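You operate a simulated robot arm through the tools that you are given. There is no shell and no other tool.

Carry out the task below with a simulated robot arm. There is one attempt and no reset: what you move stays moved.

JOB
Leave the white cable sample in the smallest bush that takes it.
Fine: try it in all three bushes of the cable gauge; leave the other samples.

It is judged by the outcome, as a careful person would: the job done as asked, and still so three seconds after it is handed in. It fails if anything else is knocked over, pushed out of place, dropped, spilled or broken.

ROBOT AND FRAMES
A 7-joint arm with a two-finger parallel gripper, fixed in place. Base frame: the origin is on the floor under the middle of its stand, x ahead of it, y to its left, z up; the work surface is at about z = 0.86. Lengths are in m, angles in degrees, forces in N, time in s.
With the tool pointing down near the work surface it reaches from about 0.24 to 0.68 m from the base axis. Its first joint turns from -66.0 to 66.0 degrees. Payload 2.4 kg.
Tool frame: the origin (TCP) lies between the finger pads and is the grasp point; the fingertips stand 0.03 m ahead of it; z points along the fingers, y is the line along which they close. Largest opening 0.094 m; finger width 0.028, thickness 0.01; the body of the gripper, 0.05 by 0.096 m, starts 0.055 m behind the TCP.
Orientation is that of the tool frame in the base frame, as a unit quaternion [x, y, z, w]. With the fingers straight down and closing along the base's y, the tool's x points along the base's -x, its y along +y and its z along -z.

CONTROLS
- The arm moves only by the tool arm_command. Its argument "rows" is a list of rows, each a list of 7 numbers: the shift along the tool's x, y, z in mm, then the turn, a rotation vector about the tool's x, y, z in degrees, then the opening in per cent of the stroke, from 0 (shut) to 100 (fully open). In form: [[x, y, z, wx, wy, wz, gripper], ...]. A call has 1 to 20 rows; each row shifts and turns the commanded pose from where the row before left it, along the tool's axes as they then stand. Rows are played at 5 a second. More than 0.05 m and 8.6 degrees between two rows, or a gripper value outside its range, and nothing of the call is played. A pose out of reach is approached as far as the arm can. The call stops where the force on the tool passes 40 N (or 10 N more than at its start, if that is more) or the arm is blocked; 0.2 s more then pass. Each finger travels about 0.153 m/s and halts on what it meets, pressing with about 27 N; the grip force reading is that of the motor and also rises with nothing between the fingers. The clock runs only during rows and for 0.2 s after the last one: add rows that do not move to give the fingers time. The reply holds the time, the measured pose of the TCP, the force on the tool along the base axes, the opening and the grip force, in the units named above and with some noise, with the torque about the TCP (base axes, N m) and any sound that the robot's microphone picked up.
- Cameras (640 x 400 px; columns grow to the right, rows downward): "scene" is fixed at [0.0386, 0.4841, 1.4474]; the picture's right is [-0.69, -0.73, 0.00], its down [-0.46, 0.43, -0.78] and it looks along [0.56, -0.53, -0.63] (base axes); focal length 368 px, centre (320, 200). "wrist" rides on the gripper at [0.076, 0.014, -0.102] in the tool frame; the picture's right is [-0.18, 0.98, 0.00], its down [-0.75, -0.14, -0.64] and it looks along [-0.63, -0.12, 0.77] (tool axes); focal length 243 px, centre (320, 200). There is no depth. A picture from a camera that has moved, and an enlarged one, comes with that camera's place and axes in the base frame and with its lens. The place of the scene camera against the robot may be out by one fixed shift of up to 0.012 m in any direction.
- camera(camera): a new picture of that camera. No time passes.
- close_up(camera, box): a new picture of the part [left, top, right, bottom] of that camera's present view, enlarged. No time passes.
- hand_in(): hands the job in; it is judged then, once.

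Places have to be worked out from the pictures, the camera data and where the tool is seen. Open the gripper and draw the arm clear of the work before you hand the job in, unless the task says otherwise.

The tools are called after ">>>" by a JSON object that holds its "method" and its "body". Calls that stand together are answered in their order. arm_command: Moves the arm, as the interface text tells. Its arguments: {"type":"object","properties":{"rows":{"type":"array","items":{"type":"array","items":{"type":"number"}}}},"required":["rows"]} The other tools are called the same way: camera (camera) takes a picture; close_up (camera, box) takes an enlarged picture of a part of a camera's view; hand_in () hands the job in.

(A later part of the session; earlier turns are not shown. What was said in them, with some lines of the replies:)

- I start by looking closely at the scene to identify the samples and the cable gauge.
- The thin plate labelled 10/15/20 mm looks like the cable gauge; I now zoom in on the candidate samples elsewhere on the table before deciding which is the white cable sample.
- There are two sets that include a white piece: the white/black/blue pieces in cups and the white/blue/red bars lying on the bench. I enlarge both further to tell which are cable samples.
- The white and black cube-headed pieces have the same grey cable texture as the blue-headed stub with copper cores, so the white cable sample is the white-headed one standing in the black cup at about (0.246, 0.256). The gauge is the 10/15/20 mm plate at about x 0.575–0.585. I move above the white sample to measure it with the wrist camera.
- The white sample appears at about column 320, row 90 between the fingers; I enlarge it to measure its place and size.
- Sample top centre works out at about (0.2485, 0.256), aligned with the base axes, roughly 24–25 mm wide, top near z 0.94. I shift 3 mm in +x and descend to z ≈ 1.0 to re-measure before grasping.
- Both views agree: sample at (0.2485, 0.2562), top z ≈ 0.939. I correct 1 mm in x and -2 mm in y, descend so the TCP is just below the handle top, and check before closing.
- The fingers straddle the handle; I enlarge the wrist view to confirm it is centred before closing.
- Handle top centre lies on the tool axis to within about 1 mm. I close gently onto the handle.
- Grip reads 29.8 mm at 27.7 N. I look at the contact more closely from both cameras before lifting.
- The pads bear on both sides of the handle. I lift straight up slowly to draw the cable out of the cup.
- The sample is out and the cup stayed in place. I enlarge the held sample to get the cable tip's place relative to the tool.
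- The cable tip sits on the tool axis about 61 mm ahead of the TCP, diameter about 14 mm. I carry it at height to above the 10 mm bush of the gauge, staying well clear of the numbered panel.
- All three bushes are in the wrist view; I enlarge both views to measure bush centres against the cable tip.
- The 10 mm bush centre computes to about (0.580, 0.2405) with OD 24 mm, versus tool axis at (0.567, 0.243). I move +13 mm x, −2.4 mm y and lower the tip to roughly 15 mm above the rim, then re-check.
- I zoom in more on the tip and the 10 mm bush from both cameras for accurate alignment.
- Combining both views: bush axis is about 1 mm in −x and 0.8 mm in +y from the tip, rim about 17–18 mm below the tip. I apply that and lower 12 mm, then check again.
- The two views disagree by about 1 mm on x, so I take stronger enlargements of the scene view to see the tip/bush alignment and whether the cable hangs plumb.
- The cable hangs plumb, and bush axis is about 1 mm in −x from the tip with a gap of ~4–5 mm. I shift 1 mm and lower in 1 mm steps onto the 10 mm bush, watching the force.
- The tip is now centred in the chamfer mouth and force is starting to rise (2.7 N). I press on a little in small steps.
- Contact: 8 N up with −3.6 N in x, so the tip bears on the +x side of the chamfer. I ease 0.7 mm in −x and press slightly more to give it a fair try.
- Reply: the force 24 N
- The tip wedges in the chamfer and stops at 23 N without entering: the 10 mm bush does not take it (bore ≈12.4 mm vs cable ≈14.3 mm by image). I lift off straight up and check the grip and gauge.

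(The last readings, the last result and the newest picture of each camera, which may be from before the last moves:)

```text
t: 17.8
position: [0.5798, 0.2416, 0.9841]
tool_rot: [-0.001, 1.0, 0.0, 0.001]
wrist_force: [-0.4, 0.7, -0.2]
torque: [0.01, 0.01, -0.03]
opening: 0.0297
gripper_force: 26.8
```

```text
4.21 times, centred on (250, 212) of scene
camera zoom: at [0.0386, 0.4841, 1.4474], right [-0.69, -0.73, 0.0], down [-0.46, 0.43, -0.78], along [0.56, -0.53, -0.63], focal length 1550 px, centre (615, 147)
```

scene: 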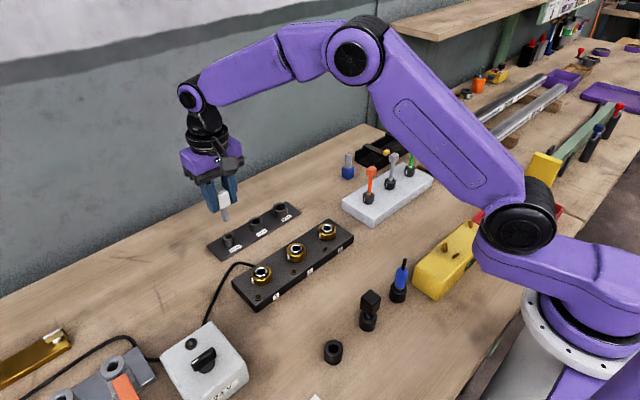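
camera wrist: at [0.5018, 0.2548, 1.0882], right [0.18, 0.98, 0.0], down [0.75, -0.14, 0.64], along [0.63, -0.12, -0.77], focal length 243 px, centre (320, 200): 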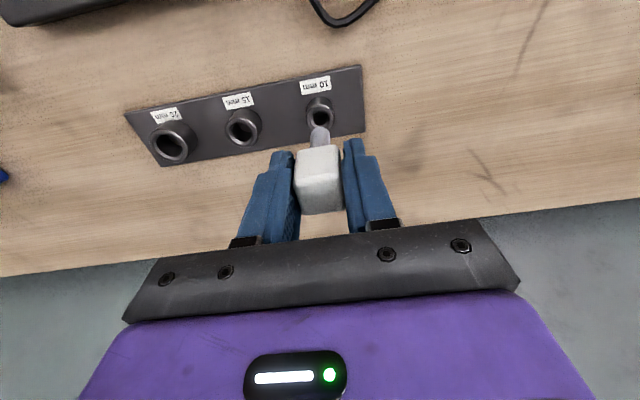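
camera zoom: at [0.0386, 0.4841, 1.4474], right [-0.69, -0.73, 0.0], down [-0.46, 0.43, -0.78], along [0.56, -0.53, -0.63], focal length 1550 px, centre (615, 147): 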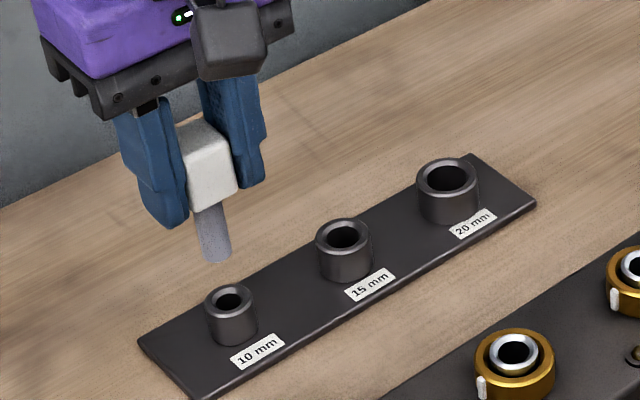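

The gauge and grip are unchanged. Next I move along −y by 136 mm above the 20 mm bush (computed at about (0.578, 0.105)).

>>> {"method": "arm_command", "body": {"rows": [[0, -20, 0, 0, 0, 0, 0], [0, -34, 0, 0, 0, 0, 0], [0, -34, 0, 0, 0, 0, 0], [0, -34, 0, 0, 0, 0, 0], [0, -14, 0, 0, 0, 0, 0], [0, 0, 10, 0, 0, 0, 0], [0, 0, 0, 0, 0, 0, 0], [0, 0, 0, 0, 0, 0, 0]]}}

>>> {"method": "close_up", "body": {"camera": "wrist", "box": [280, 80, 360, 170]}}

>>> {"method": "close_up", "body": {"camera": "scene", "box": [250, 165, 310, 235]}}

```text
t: 19.6
position: [0.5769, 0.103, 0.9759]
tool_rot: [0.0, 1.0, 0.0, 0.0]
wrist_force: [0.1, 0.3, -0.8]
torque: [-0.02, 0.02, -0.01]
opening: 0.0297
gripper_force: 27.5
```

```text
4.44 times, centred on (320, 125) of wrist
camera zoom: at [0.501, 0.1174, 1.0777], right [0.18, 0.98, 0.0], down [0.75, -0.14, 0.64], along [0.63, -0.12, -0.77], focal length 1078 px, centre (320, 533)
```

zoom: 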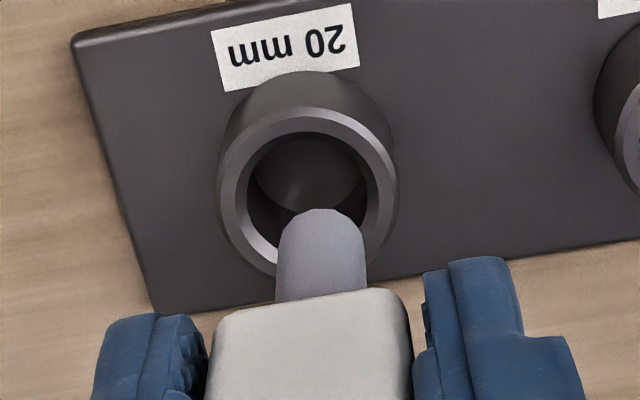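

```text
5.71 times, centred on (280, 200) of scene
camera zoom: at [0.0386, 0.4841, 1.4474], right [-0.69, -0.73, 0.0], down [-0.46, 0.43, -0.78], along [0.56, -0.53, -0.63], focal length 2103 px, centre (549, 200)
```

zoom: 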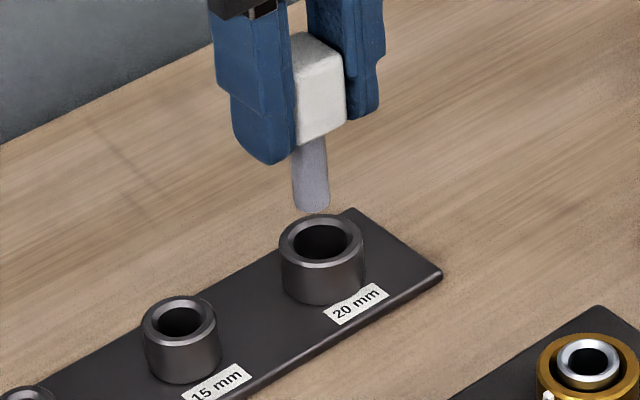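

Wrist view shows the 20 mm bush about 2.4 mm further in −y; x is within a millimetre (taking the bias seen at the first bush into account). I correct and lower to just above the rim.

>>> {"method": "arm_command", "body": {"rows": [[0.5, -2.4, 0, 0, 0, 0, 0], [0, 0, 8, 0, 0, 0, 0], [0, 0, 8, 0, 0, 0, 0], [0, 0, 3, 0, 0, 0, 0], [0, 0, 0, 0, 0, 0, 0], [0, 0, 0, 0, 0, 0, 0]]}}

>>> {"method": "close_up", "body": {"camera": "wrist", "box": [285, 95, 355, 165]}}

>>> {"method": "close_up", "body": {"camera": "scene", "box": [260, 180, 300, 225]}}

```text
t: 21.0
position: [0.5776, 0.1026, 0.9575]
tool_rot: [0.0, 1.0, 0.0, 0.0]
wrist_force: [-0.5, 0.1, -0.6]
torque: [0.0, -0.01, 0.03]
opening: 0.0294
gripper_force: 27.5
```

```text
5.71 times, centred on (320, 130) of wrist
camera zoom: at [0.5013, 0.1168, 1.06], right [0.18, 0.98, 0.0], down [0.75, -0.14, 0.64], along [0.63, -0.12, -0.77], focal length 1386 px, centre (320, 600)
```

zoom: 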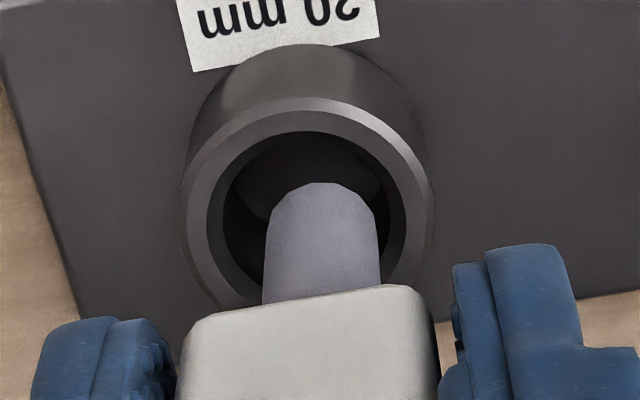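

```text
8.89 times, centred on (280, 202) of scene
camera zoom: at [0.0386, 0.4841, 1.4474], right [-0.69, -0.73, 0.0], down [-0.46, 0.43, -0.78], along [0.56, -0.53, -0.63], focal length 3271 px, centre (676, 178)
```

zoom: 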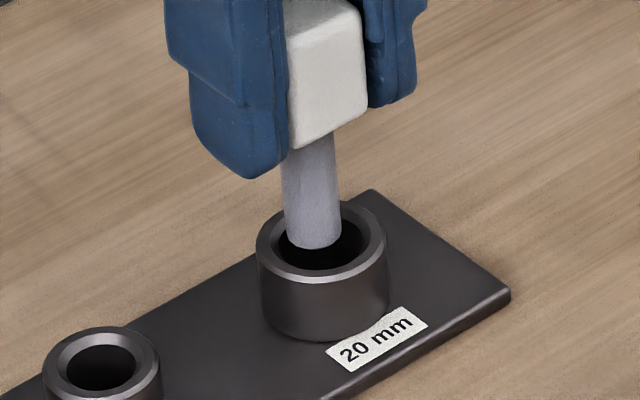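

The bush is still about 1.9 mm to −y of the tip (the last lateral move only partly took). I correct again and check that the arm follows.

>>> {"method": "arm_command", "body": {"rows": [[0.5, -1.0, 0, 0, 0, 0, 0], [0, -1.0, 0, 0, 0, 0, 0], [0, 0, 0, 0, 0, 0, 0], [0, 0, 0, 0, 0, 0, 0]]}}

>>> {"method": "close_up", "body": {"camera": "wrist", "box": [285, 95, 355, 165]}}

>>> {"method": "close_up", "body": {"camera": "scene", "box": [260, 180, 300, 225]}}

```text
t: 22.0
position: [0.5789, 0.0998, 0.9554]
tool_rot: [0.0, 1.0, -0.001, 0.0]
wrist_force: [-0.8, -0.3, -0.8]
torque: [0.03, 0.01, 0.01]
opening: 0.0297
gripper_force: 27.1
```

```text
5.71 times, centred on (320, 130) of wrist
camera zoom: at [0.5011, 0.1146, 1.0598], right [0.18, 0.98, 0.0], down [0.75, -0.14, 0.64], along [0.63, -0.12, -0.77], focal length 1386 px, centre (320, 600)
```

zoom: 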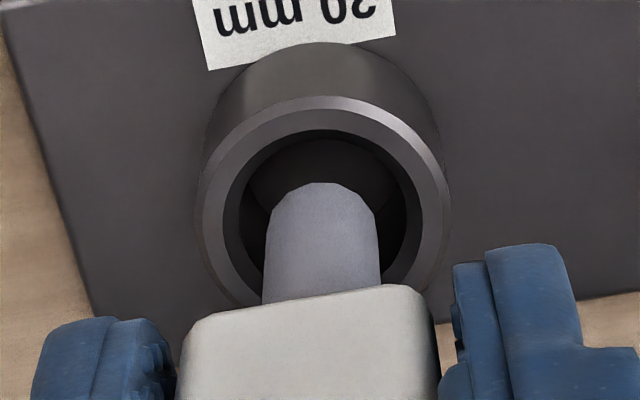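

```text
8.89 times, centred on (280, 202) of scene
camera zoom: at [0.0386, 0.4841, 1.4474], right [-0.69, -0.73, 0.0], down [-0.46, 0.43, -0.78], along [0.56, -0.53, -0.63], focal length 3271 px, centre (676, 178)
```

zoom: 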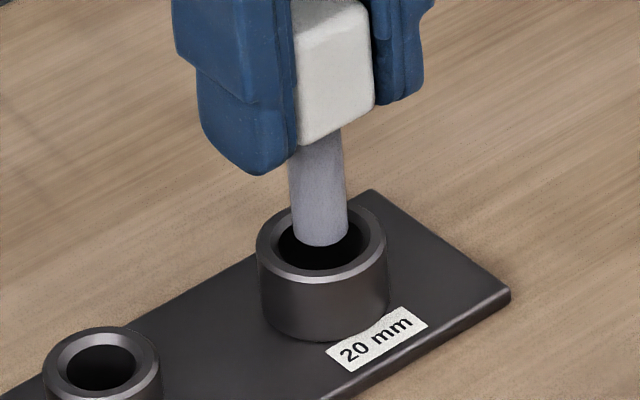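

Now the tip is centred over the 20 mm bush. I lower it in stages into the bore.

>>> {"method": "arm_command", "body": {"rows": [[0, 0, 3, 0, 0, 0, 0], [0, 0, 3, 0, 0, 0, 0], [0, 0, 3, 0, 0, 0, 0], [0, 0, 3, 0, 0, 0, 0], [0, 0, 0, 0, 0, 0, 0]]}}

>>> {"method": "close_up", "body": {"camera": "wrist", "box": [285, 95, 355, 165]}}

>>> {"method": "close_up", "body": {"camera": "scene", "box": [260, 180, 300, 225]}}

```text
t: 23.2
position: [0.5784, 0.0999, 0.9442]
tool_rot: [0.0, 1.0, 0.0, 0.0]
wrist_force: [0.1, 1.5, -0.7]
torque: [0.02, 0.02, 0.03]
opening: 0.0295
gripper_force: 26.9
```

```text
5.71 times, centred on (320, 130) of wrist
camera zoom: at [0.5009, 0.1145, 1.0479], right [0.18, 0.98, 0.0], down [0.75, -0.14, 0.64], along [0.63, -0.12, -0.77], focal length 1386 px, centre (320, 600)
```

zoom: 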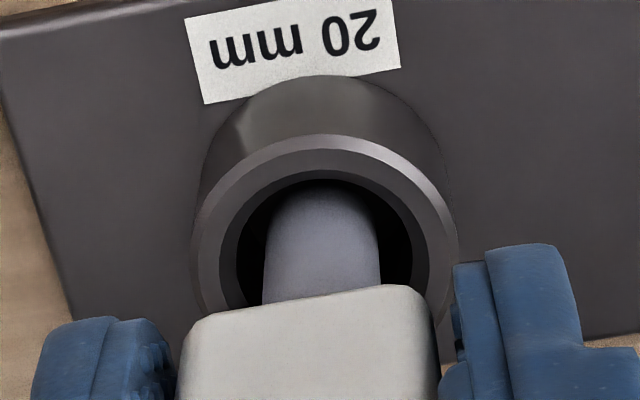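

```text
8.89 times, centred on (280, 202) of scene
camera zoom: at [0.0386, 0.4841, 1.4474], right [-0.69, -0.73, 0.0], down [-0.46, 0.43, -0.78], along [0.56, -0.53, -0.63], focal length 3271 px, centre (676, 178)
```

zoom: 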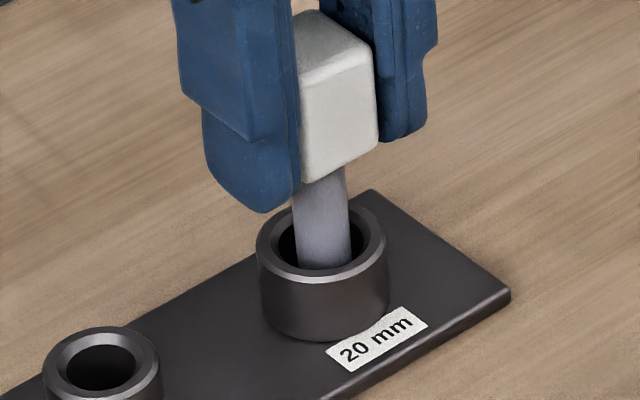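

The cable slides into the 20 mm bush freely. I insert a further 13 mm, watching for bottom contact, with the fingertips staying above the rim.

>>> {"method": "arm_command", "body": {"rows": [[0, 0, 3, 0, 0, 0, 0], [0, 0, 3, 0, 0, 0, 0], [0, 0, 3, 0, 0, 0, 0], [0, 0, 2, 0, 0, 0, 0], [0, 0, 2, 0, 0, 0, 0], [0, 0, 0, 0, 0, 0, 0]]}}

>>> {"method": "close_up", "body": {"camera": "scene", "box": [260, 180, 300, 225]}}

>>> {"method": "close_up", "body": {"camera": "wrist", "box": [275, 95, 365, 185]}}

```text
t: 24.6
position: [0.5781, 0.0993, 0.9317]
tool_rot: [0.0, 1.0, 0.0, 0.0]
wrist_force: [-3.4, 0.7, 9.9]
torque: [-0.01, 0.16, -0.02]
opening: 0.0297
gripper_force: 27.8
```

```text
8.89 times, centred on (280, 202) of scene
camera zoom: at [0.0384, 0.484, 1.4474], right [-0.69, -0.73, 0.0], down [-0.46, 0.43, -0.78], along [0.56, -0.53, -0.63], focal length 3271 px, centre (676, 178)
```

zoom: 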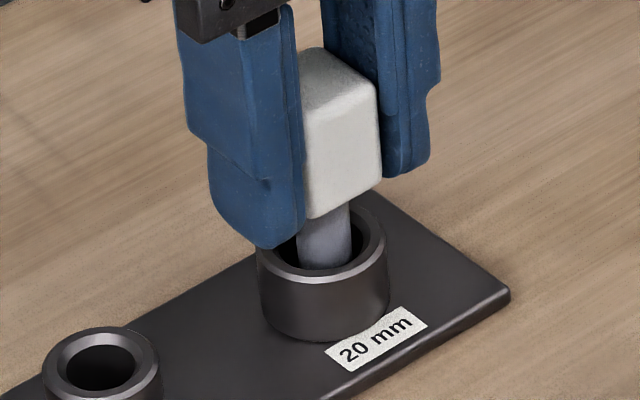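

```text
4.44 times, centred on (320, 140) of wrist
camera zoom: at [0.5009, 0.1139, 1.0357], right [0.18, 0.98, 0.0], down [0.75, -0.14, 0.64], along [0.63, -0.12, -0.77], focal length 1078 px, centre (320, 467)
```

zoom: 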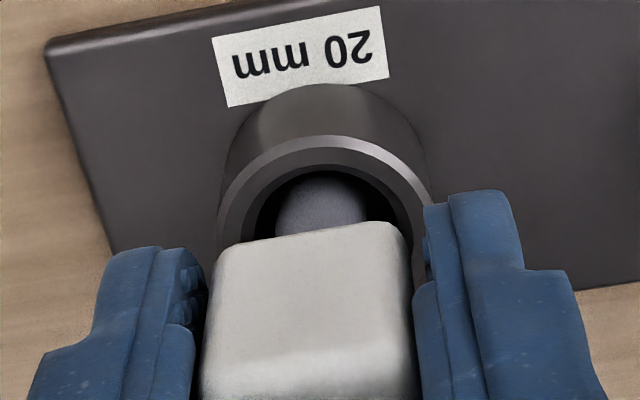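

The cable went fully in and bottomed (≈20 mm deep, 9.9 N): the 20 mm bush takes it. I withdraw straight up and move on to the 15 mm bush.

>>> {"method": "arm_command", "body": {"rows": [[0, 0, -2, 0, 0, 0, 0], [0, 0, -5, 0, 0, 0, 0], [0, 0, -8, 0, 0, 0, 0], [0, 0, -10, 0, 0, 0, 0], [0, 0, -10, 0, 0, 0, 0], [0, 0, -10, 0, 0, 0, 0], [0, 0, 0, 0, 0, 0, 0], [0, 0, 0, 0, 0, 0, 0]]}}

>>> {"method": "close_up", "body": {"camera": "scene", "box": [200, 150, 310, 260]}}

>>> {"method": "camera", "body": {"camera": "wrist"}}

```text
t: 26.4
position: [0.5775, 0.0998, 0.977]
tool_rot: [-0.001, 1.0, 0.0, -0.001]
wrist_force: [-0.3, 0.8, -1.1]
torque: [0.0, -0.05, -0.01]
opening: 0.0296
gripper_force: 27.0
```

```text
3.64 times, centred on (255, 205) of scene
camera zoom: at [0.0386, 0.4841, 1.4474], right [-0.69, -0.73, 0.0], down [-0.46, 0.43, -0.78], along [0.56, -0.53, -0.63], focal length 1338 px, centre (556, 182)
```

zoom: 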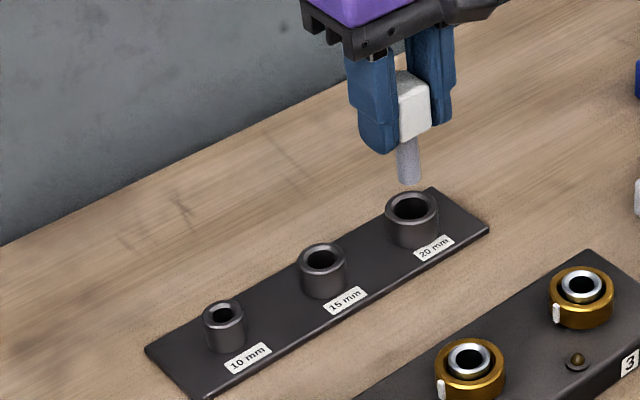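

```text
taken
camera wrist: at [0.5011, 0.1143, 1.0796], right [0.18, 0.98, 0.0], down [0.75, -0.14, 0.64], along [0.63, -0.12, -0.77], focal length 243 px, centre (320, 200)
```

wrist: 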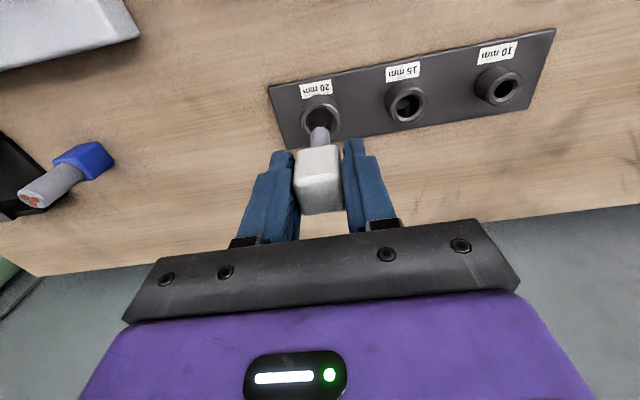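

Gauge still in place. Bush pitch comes out at about 70 mm, so I move +70 mm in y to the 15 mm bush and check alignment.

>>> {"method": "arm_command", "body": {"rows": [[0, 20, 0, 0, 0, 0, 0], [0, 30, 0, 0, 0, 0, 0], [0, 20, 0, 0, 0, 0, 0], [0, 0, 10, 0, 0, 0, 0], [0, 0, 0, 0, 0, 0, 0], [0, 0, 0, 0, 0, 0, 0], [0, 0, 0, 0, 0, 0, 0]]}}

>>> {"method": "close_up", "body": {"camera": "wrist", "box": [285, 95, 355, 165]}}

>>> {"method": "close_up", "body": {"camera": "scene", "box": [235, 195, 275, 240]}}

```text
t: 28.0
position: [0.5771, 0.1704, 0.9655]
tool_rot: [-0.001, 1.0, -0.001, -0.001]
wrist_force: [-0.8, 0.1, -0.8]
torque: [0.01, 0.04, -0.02]
opening: 0.0296
gripper_force: 27.0
```

```text
5.71 times, centred on (320, 130) of wrist
camera zoom: at [0.5005, 0.1844, 1.0686], right [0.18, 0.98, 0.0], down [0.75, -0.14, 0.64], along [0.63, -0.12, -0.77], focal length 1386 px, centre (320, 600)
```

zoom: 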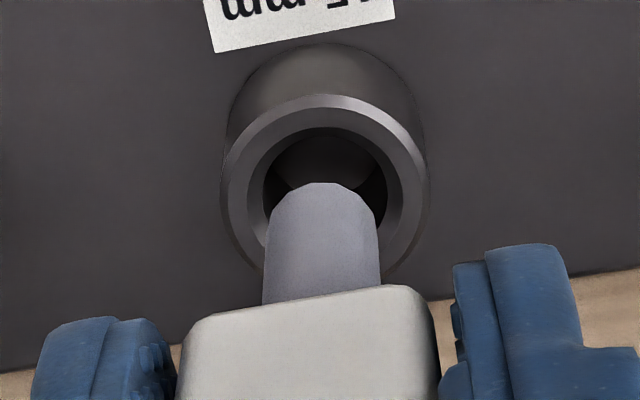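

```text
8.89 times, centred on (255, 218) of scene
camera zoom: at [0.0386, 0.4841, 1.4474], right [-0.69, -0.73, 0.0], down [-0.46, 0.43, -0.78], along [0.56, -0.53, -0.63], focal length 3271 px, centre (898, 44)
```

zoom: 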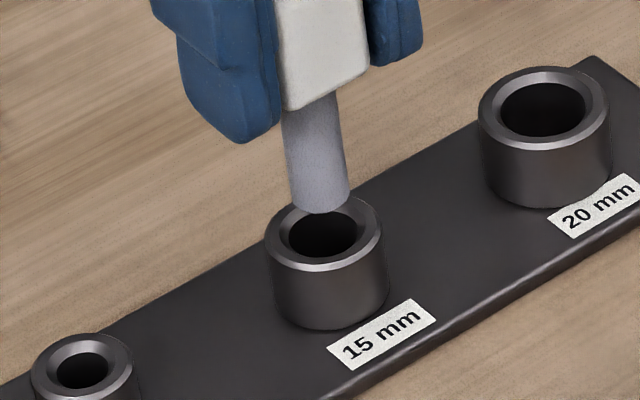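

The 15 mm bush (bore ≈16.4 mm) is about 1 mm in +x from the tip, y nearly exact. I correct and lower 9 mm to just above the rim.

>>> {"method": "arm_command", "body": {"rows": [[-1.0, 0.1, 0, 0, 0, 0, 0], [0, 0, 4, 0, 0, 0, 0], [0, 0, 5, 0, 0, 0, 0], [0, 0, 0, 0, 0, 0, 0], [0, 0, 0, 0, 0, 0, 0]]}}

>>> {"method": "close_up", "body": {"camera": "wrist", "box": [297, 110, 342, 155]}}

>>> {"method": "close_up", "body": {"camera": "scene", "box": [240, 205, 270, 235]}}

```text
t: 29.2
position: [0.5783, 0.169, 0.9578]
tool_rot: [0.0, 1.0, -0.001, 0.0]
wrist_force: [-0.6, -0.7, -0.9]
torque: [-0.01, 0.01, 0.01]
opening: 0.0295
gripper_force: 26.7
```

```text
8.89 times, centred on (320, 132) of wrist
camera zoom: at [0.5018, 0.1841, 1.0602], right [0.18, 0.98, 0.0], down [0.75, -0.14, 0.64], along [0.63, -0.12, -0.77], focal length 2157 px, centre (324, 800)
```

zoom: 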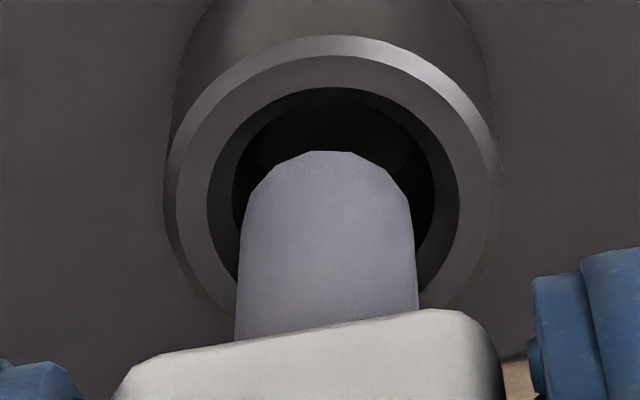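

```text
13.33 times, centred on (255, 220) of scene
camera zoom: at [0.0386, 0.4841, 1.4474], right [-0.69, -0.73, 0.0], down [-0.46, 0.43, -0.78], along [0.56, -0.53, -0.63], focal length 4907 px, centre (1187, -67)
```

zoom: 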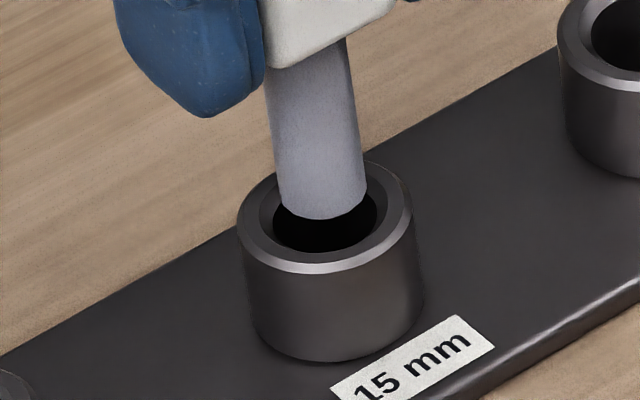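

x looks aligned; the bush is about 0.5 mm to +y. I correct that and lower 5 mm into the chamfer.

>>> {"method": "arm_command", "body": {"rows": [[0, 0.6, 0, 0, 0, 0, 0], [0, 0, 2, 0, 0, 0, 0], [0, 0, 2, 0, 0, 0, 0], [0, 0, 1, 0, 0, 0, 0], [0, 0, 0, 0, 0, 0, 0], [0, 0, 0, 0, 0, 0, 0]]}}

>>> {"method": "close_up", "body": {"camera": "wrist", "box": [297, 110, 342, 155]}}

>>> {"method": "close_up", "body": {"camera": "scene", "box": [240, 205, 270, 235]}}

```text
t: 30.6
position: [0.5781, 0.1702, 0.9531]
tool_rot: [0.001, 1.0, 0.001, 0.0]
wrist_force: [-0.1, 0.4, -0.8]
torque: [-0.02, 0.02, 0.01]
opening: 0.0296
gripper_force: 27.4
```

```text
8.89 times, centred on (320, 132) of wrist
camera zoom: at [0.5015, 0.1848, 1.0556], right [0.18, 0.98, 0.0], down [0.75, -0.14, 0.64], along [0.63, -0.12, -0.77], focal length 2157 px, centre (324, 800)
```

zoom: 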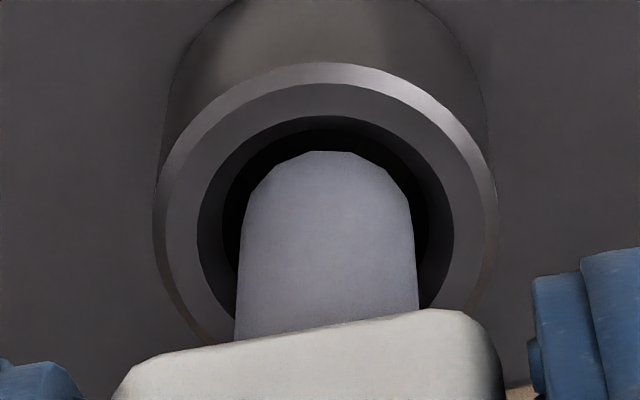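

```text
13.33 times, centred on (255, 220) of scene
camera zoom: at [0.0386, 0.4841, 1.4474], right [-0.69, -0.73, 0.0], down [-0.46, 0.43, -0.78], along [0.56, -0.53, -0.63], focal length 4907 px, centre (1187, -67)
```

zoom: 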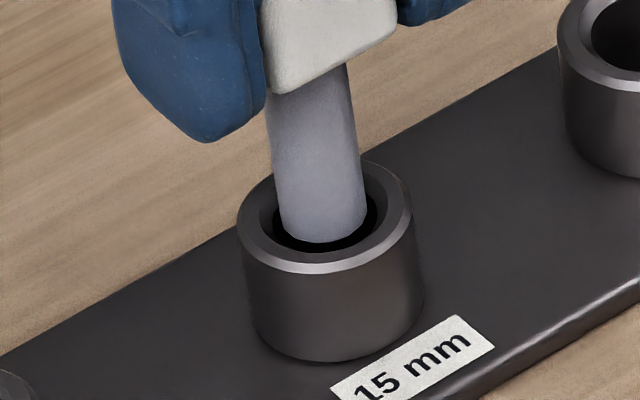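

Centred in y and x by both views, tip at rim level with no force. I continue down in 1 mm steps.

>>> {"method": "arm_command", "body": {"rows": [[0, 0, 1, 0, 0, 0, 0], [0, 0, 1, 0, 0, 0, 0], [0, 0, 1, 0, 0, 0, 0], [0, 0, 0, 0, 0, 0, 0]]}}

>>> {"method": "close_up", "body": {"camera": "wrist", "box": [297, 110, 342, 155]}}

>>> {"method": "close_up", "body": {"camera": "scene", "box": [240, 205, 270, 235]}}

```text
t: 31.6
position: [0.5767, 0.171, 0.9506]
tool_rot: [0.001, 1.0, 0.0, 0.0]
wrist_force: [-0.7, -0.2, -0.3]
torque: [-0.03, 0.01, 0.0]
opening: 0.0296
gripper_force: 27.5
```

```text
8.89 times, centred on (320, 132) of wrist
camera zoom: at [0.5013, 0.1852, 1.0525], right [0.18, 0.98, 0.0], down [0.75, -0.14, 0.64], along [0.63, -0.12, -0.77], focal length 2157 px, centre (324, 800)
```

zoom: 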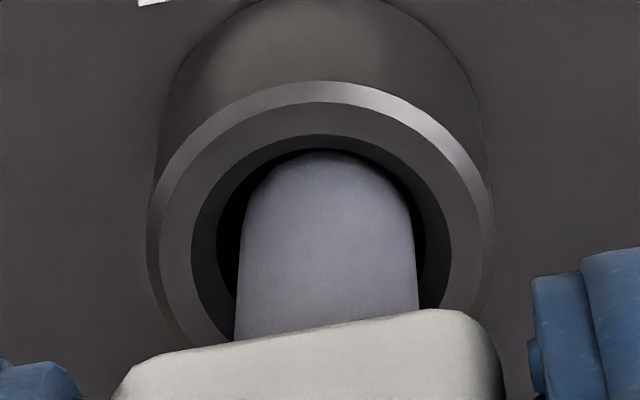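

```text
13.33 times, centred on (255, 220) of scene
camera zoom: at [0.0386, 0.4841, 1.4474], right [-0.69, -0.73, 0.0], down [-0.46, 0.43, -0.78], along [0.56, -0.53, -0.63], focal length 4907 px, centre (1187, -67)
```

zoom: 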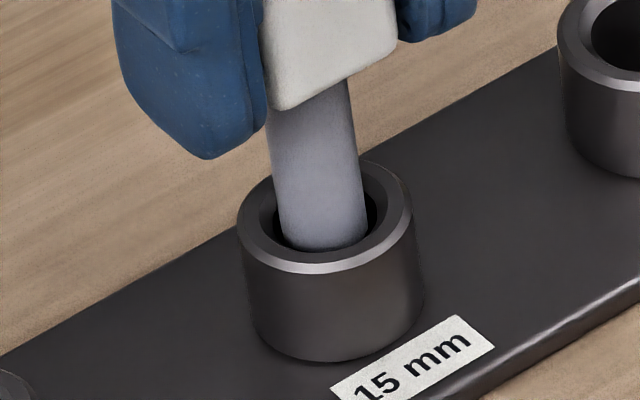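

The tip is entering; it sits about 0.4 mm to +y of centre with no load. I trim y and x slightly and continue down.

>>> {"method": "arm_command", "body": {"rows": [[-0.3, -0.4, 0, 0, 0, 0, 0], [0, 0, 1, 0, 0, 0, 0], [0, 0, 1, 0, 0, 0, 0], [0, 0, 1, 0, 0, 0, 0], [0, 0, 0, 0, 0, 0, 0]]}}

>>> {"method": "close_up", "body": {"camera": "wrist", "box": [297, 110, 342, 155]}}

>>> {"method": "close_up", "body": {"camera": "scene", "box": [240, 205, 270, 235]}}

```text
t: 32.8
position: [0.5789, 0.1694, 0.9466]
tool_rot: [0.001, 1.0, -0.001, 0.0]
wrist_force: [0.2, -0.4, -0.8]
torque: [0.0, 0.0, 0.02]
opening: 0.0294
gripper_force: 27.0
```

```text
8.89 times, centred on (320, 132) of wrist
camera zoom: at [0.5018, 0.1843, 1.0493], right [0.18, 0.98, 0.0], down [0.75, -0.14, 0.64], along [0.63, -0.12, -0.77], focal length 2157 px, centre (324, 800)
```

zoom: 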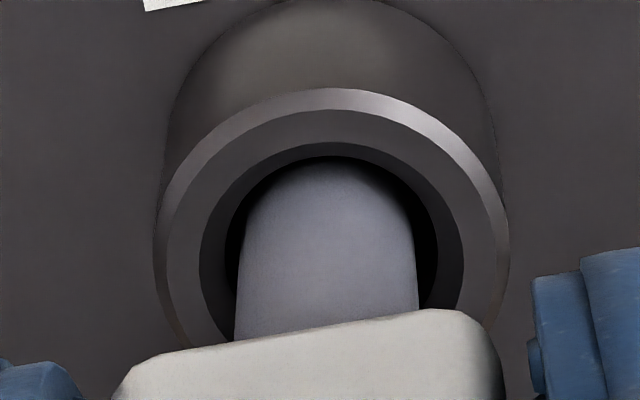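

```text
13.33 times, centred on (255, 220) of scene
camera zoom: at [0.0386, 0.4841, 1.4474], right [-0.69, -0.73, 0.0], down [-0.46, 0.43, -0.78], along [0.56, -0.53, -0.63], focal length 4907 px, centre (1187, -67)
```

zoom: 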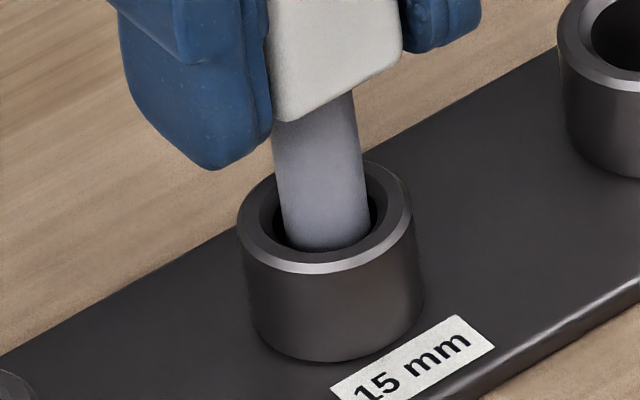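

It is entering the 15 mm bore without load. I continue down 7 mm and check the force.

>>> {"method": "arm_command", "body": {"rows": [[0, 0.2, 1, 0, 0, 0, 0], [0, 0, 1.5, 0, 0, 0, 0], [0, 0, 1.5, 0, 0, 0, 0], [0, 0, 1.5, 0, 0, 0, 0], [0, 0, 1.5, 0, 0, 0, 0], [0, 0, 0, 0, 0, 0, 0]]}}

>>> {"method": "close_up", "body": {"camera": "scene", "box": [240, 205, 270, 235]}}

>>> {"method": "close_up", "body": {"camera": "wrist", "box": [297, 110, 342, 155]}}

```text
t: 34.2
position: [0.5795, 0.169, 0.9397]
tool_rot: [-0.001, 1.0, 0.0, 0.0]
wrist_force: [0.1, -0.1, -0.4]
torque: [0.03, -0.03, 0.0]
opening: 0.0297
gripper_force: 27.5
```

```text
13.33 times, centred on (255, 220) of scene
camera zoom: at [0.0386, 0.4841, 1.4474], right [-0.69, -0.73, 0.0], down [-0.46, 0.43, -0.78], along [0.56, -0.53, -0.63], focal length 4907 px, centre (1187, -67)
```

zoom: 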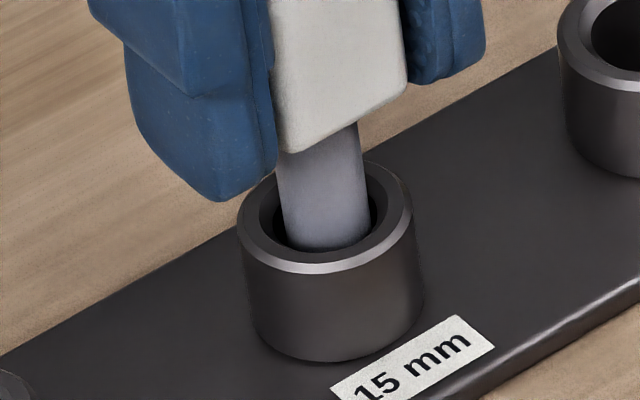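

```text
8.89 times, centred on (320, 132) of wrist
camera zoom: at [0.5018, 0.1842, 1.0425], right [0.18, 0.98, 0.0], down [0.75, -0.14, 0.64], along [0.63, -0.12, -0.77], focal length 2157 px, centre (324, 800)
```

zoom: 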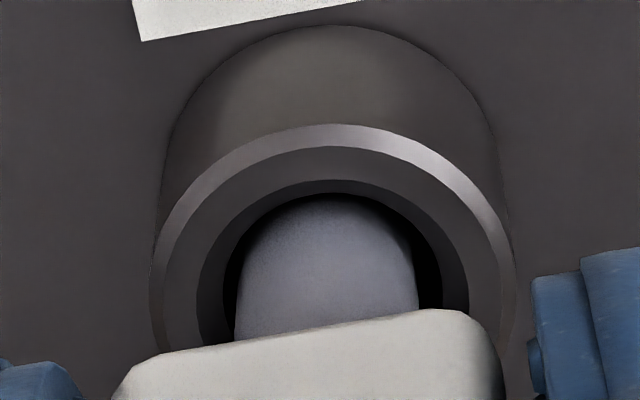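

Smooth entry, about 12 mm deep with no force. I go on in 1 mm steps to the bottom (expected ~7–8 mm more).

>>> {"method": "arm_command", "body": {"rows": [[0, 0.2, 1.5, 0, 0, 0, 0], [0, 0, 1.5, 0, 0, 0, 0], [0, 0, 1.5, 0, 0, 0, 0], [0, 0, 1, 0, 0, 0, 0], [0, 0, 1, 0, 0, 0, 0], [0, 0, 0, 0, 0, 0, 0]]}}

```text
t: 35.6
position: [0.5788, 0.1699, 0.9316]
tool_rot: [-0.001, 1.0, 0.0, 0.0]
wrist_force: [-0.8, -0.4, -0.4]
torque: [-0.01, 0.01, 0.01]
opening: 0.0296
gripper_force: 27.0
```

Still free. I lower a little more in 0.7 mm steps to find the bottom.

>>> {"method": "arm_command", "body": {"rows": [[0, 0, 0.7, 0, 0, 0, 0], [0, 0, 0.7, 0, 0, 0, 0], [0, 0, 0, 0, 0, 0, 0]]}}

>>> {"method": "close_up", "body": {"camera": "wrist", "box": [285, 110, 355, 180]}}

>>> {"method": "close_up", "body": {"camera": "scene", "box": [235, 195, 275, 240]}}

```text
t: 36.4
position: [0.5786, 0.1718, 0.9329]
tool_rot: [0.0, 1.0, 0.0, 0.001]
wrist_force: [-6.1, -1.7, 19.7]
torque: [-0.1, 0.39, -0.01]
opening: 0.0298
gripper_force: 27.0
```

```text
5.71 times, centred on (320, 145) of wrist
camera zoom: at [0.5022, 0.1847, 1.0355], right [0.18, 0.98, 0.0], down [0.75, -0.14, 0.64], along [0.63, -0.12, -0.77], focal length 1386 px, centre (320, 514)
```

zoom: 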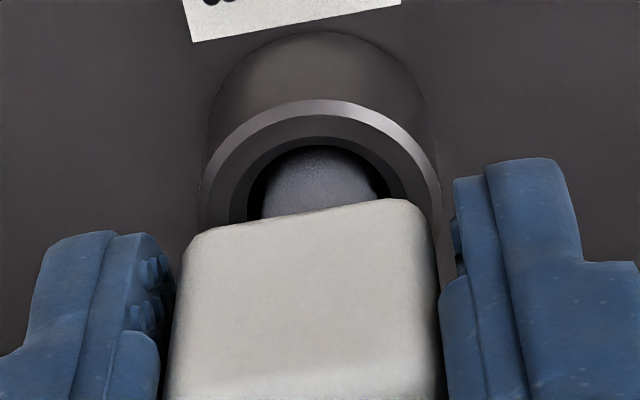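

```text
8.89 times, centred on (255, 218) of scene
camera zoom: at [0.0381, 0.4839, 1.4475], right [-0.69, -0.73, 0.0], down [-0.46, 0.43, -0.78], along [0.56, -0.53, -0.63], focal length 3271 px, centre (898, 44)
```

zoom: 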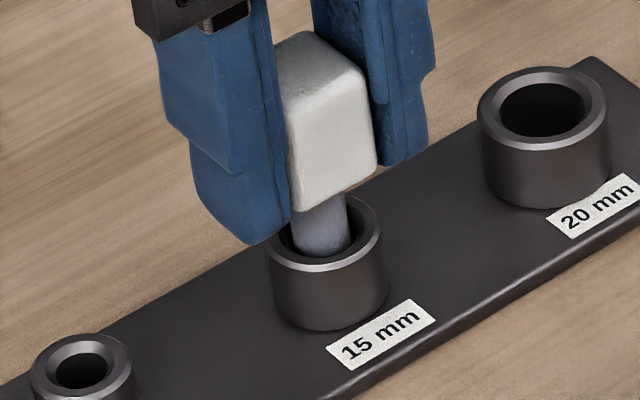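

Bottomed fully (19.7 N) at the same depth as in the 20 mm bush, so the 15 mm bush takes it and is the smallest that does. I ease up ~1.3 mm to relieve the load before releasing.

>>> {"method": "arm_command", "body": {"rows": [[0, 0, -0.7, 0, 0, 0, 0], [0, 0, -0.6, 0, 0, 0, 0], [0, 0, 0, 0, 0, 0, 0]]}}

```text
t: 37.2
position: [0.5785, 0.1704, 0.9325]
tool_rot: [0.0, 1.0, 0.0, -0.001]
wrist_force: [1.6, 0.4, 4.3]
torque: [0.05, -0.14, 0.04]
opening: 0.0294
gripper_force: 27.0
```

Load is down to about 4 N. I open the gripper gradually.

>>> {"method": "arm_command", "body": {"rows": [[0, 0, 0, 0, 0, 0, 31], [0, 0, 0, 0, 0, 0, 33], [0, 0, 0, 0, 0, 0, 36], [0, 0, 0, 0, 0, 0, 42], [0, 0, 0, 0, 0, 0, 55], [0, 0, 0, 0, 0, 0, 65], [0, 0, 0, 0, 0, 0, 65]]}}

>>> {"method": "close_up", "body": {"camera": "wrist", "box": [260, 90, 390, 210]}}

>>> {"method": "close_up", "body": {"camera": "scene", "box": [235, 185, 275, 240]}}

```text
t: 38.8
position: [0.5783, 0.1708, 0.9326]
tool_rot: [0.001, 1.0, 0.0, 0.0]
wrist_force: [0.5, 0.3, 0.3]
torque: [0.0, 0.01, -0.01]
opening: 0.061
gripper_force: 0.1
```

```text
3.33 times, centred on (325, 150) of wrist
camera zoom: at [0.5019, 0.1845, 1.0361], right [0.18, 0.98, 0.0], down [0.75, -0.14, 0.64], along [0.63, -0.12, -0.77], focal length 809 px, centre (303, 367)
```

zoom: 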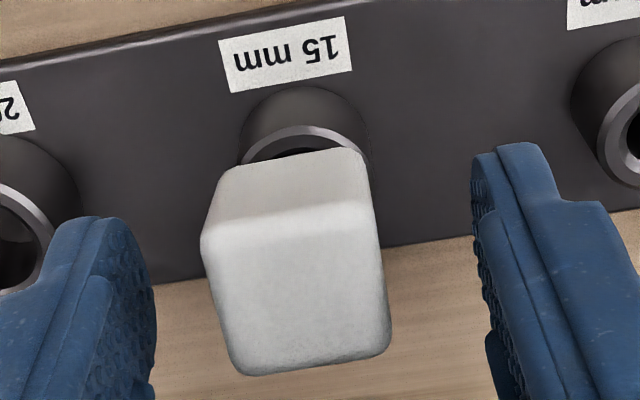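

```text
7.27 times, centred on (255, 212) of scene
camera zoom: at [0.0386, 0.4841, 1.4474], right [-0.69, -0.73, 0.0], down [-0.46, 0.43, -0.78], along [0.56, -0.53, -0.63], focal length 2677 px, centre (793, 109)
```

zoom: 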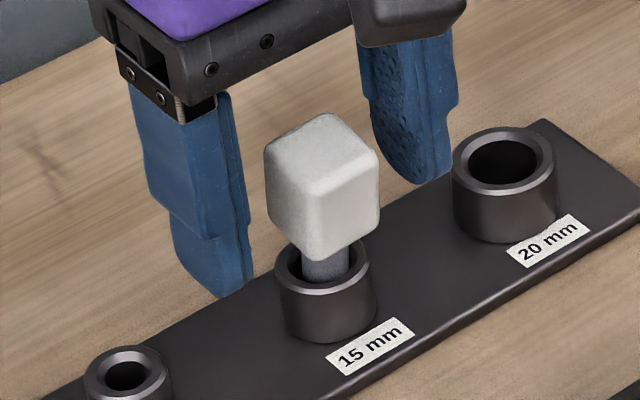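

The sample stands in the 15 mm bush on its own. I lift straight up with the fingers clear of it and draw back.

>>> {"method": "arm_command", "body": {"rows": [[0, 0, -10, 0, 0, 0, 65], [0, 0, -20, 0, 0, 0, 65], [0, 0, -30, 0, 0, 0, 65], [0, 0, -40, 0, 0, 0, 65], [0, 0, -40, 0, 0, 0, 65], [20, 0, -40, 0, 0, 0, 65], [40, 0, -20, 0, 0, 0, 65], [40, 0, 0, 0, 0, 0, 65], [40, 0, 0, 0, 0, 0, 65], [40, 0, 0, 0, 0, 0, 65], [0, 0, 0, 0, 0, 0, 65], [0, 0, 0, 0, 0, 0, 65]]}}

>>> {"method": "camera", "body": {"camera": "scene"}}

>>> {"method": "camera", "body": {"camera": "wrist"}}

>>> {"method": "close_up", "body": {"camera": "scene", "box": [200, 170, 310, 265]}}

```text
t: 41.4
position: [0.396, 0.1717, 1.1323]
tool_rot: [0.0, 1.0, 0.0, 0.001]
wrist_force: [-0.5, -0.7, -0.6]
torque: [-0.01, 0.03, 0.0]
opening: 0.0613
gripper_force: 0.1
```

```text
taken
```

scene: 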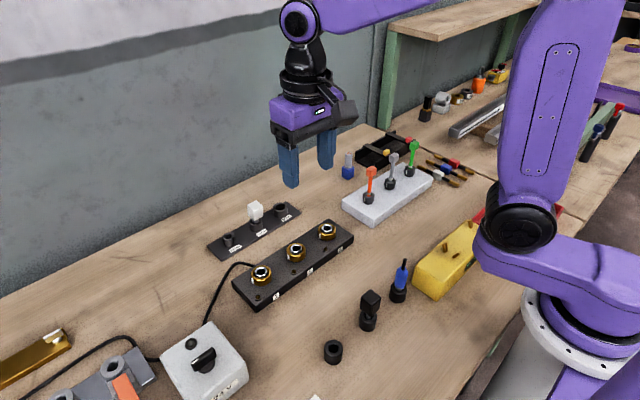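

```text
taken
camera wrist: at [0.3196, 0.185, 1.2354], right [0.18, 0.98, 0.0], down [0.75, -0.14, 0.64], along [0.63, -0.12, -0.77], focal length 243 px, centre (320, 200)
```

wrist: 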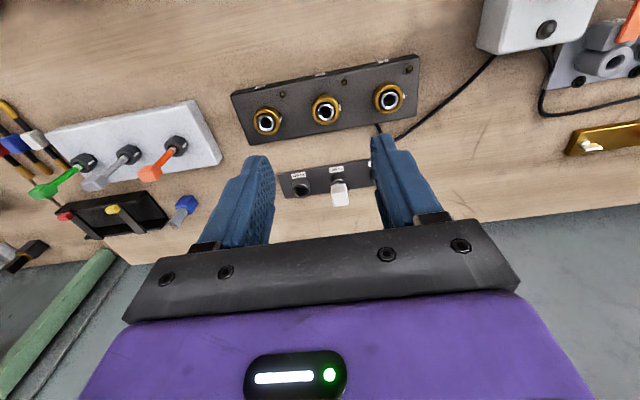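

```text
4.21 times, centred on (255, 218) of scene
camera zoom: at [0.0386, 0.4841, 1.4474], right [-0.69, -0.73, 0.0], down [-0.46, 0.43, -0.78], along [0.56, -0.53, -0.63], focal length 1550 px, centre (594, 126)
```

zoom: 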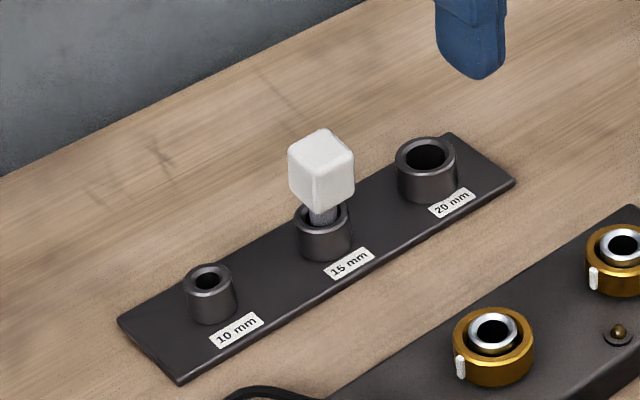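

The white sample stands upright in the 15 mm bush. It went in to the bottom of both the 20 mm and 15 mm bushes, and the 10 mm bush refused it. The cup, the other samples and the gauge are where they were, and the arm is clear with the gripper open, so I hand in.

>>> {"method": "hand_in", "body": {}}

```text
The job is handed in.
```

The white cable sample is standing in the 15 mm bush, the smallest of the three that takes it, and I've handed the job in.

| Bush | Result |
|---|---|
| 10 mm | Refused it: the tip sat in the chamfer and went no further at 23 N. The cable measures about 14 mm in the pictures, against a bore of about 12 mm. |
| 15 mm | Took it: it slid in to the bottom without force. |
| 20 mm | Took it: it slid in to the bottom without force. |

I tried the 10 mm bush first, then the 20 mm and last the 15 mm, so the sample could stay where it was. Nothing else looked moved in the last pictures: the empty cup, the other samples and the gauge were all in place. The gripper is open and the arm is clear of the work.
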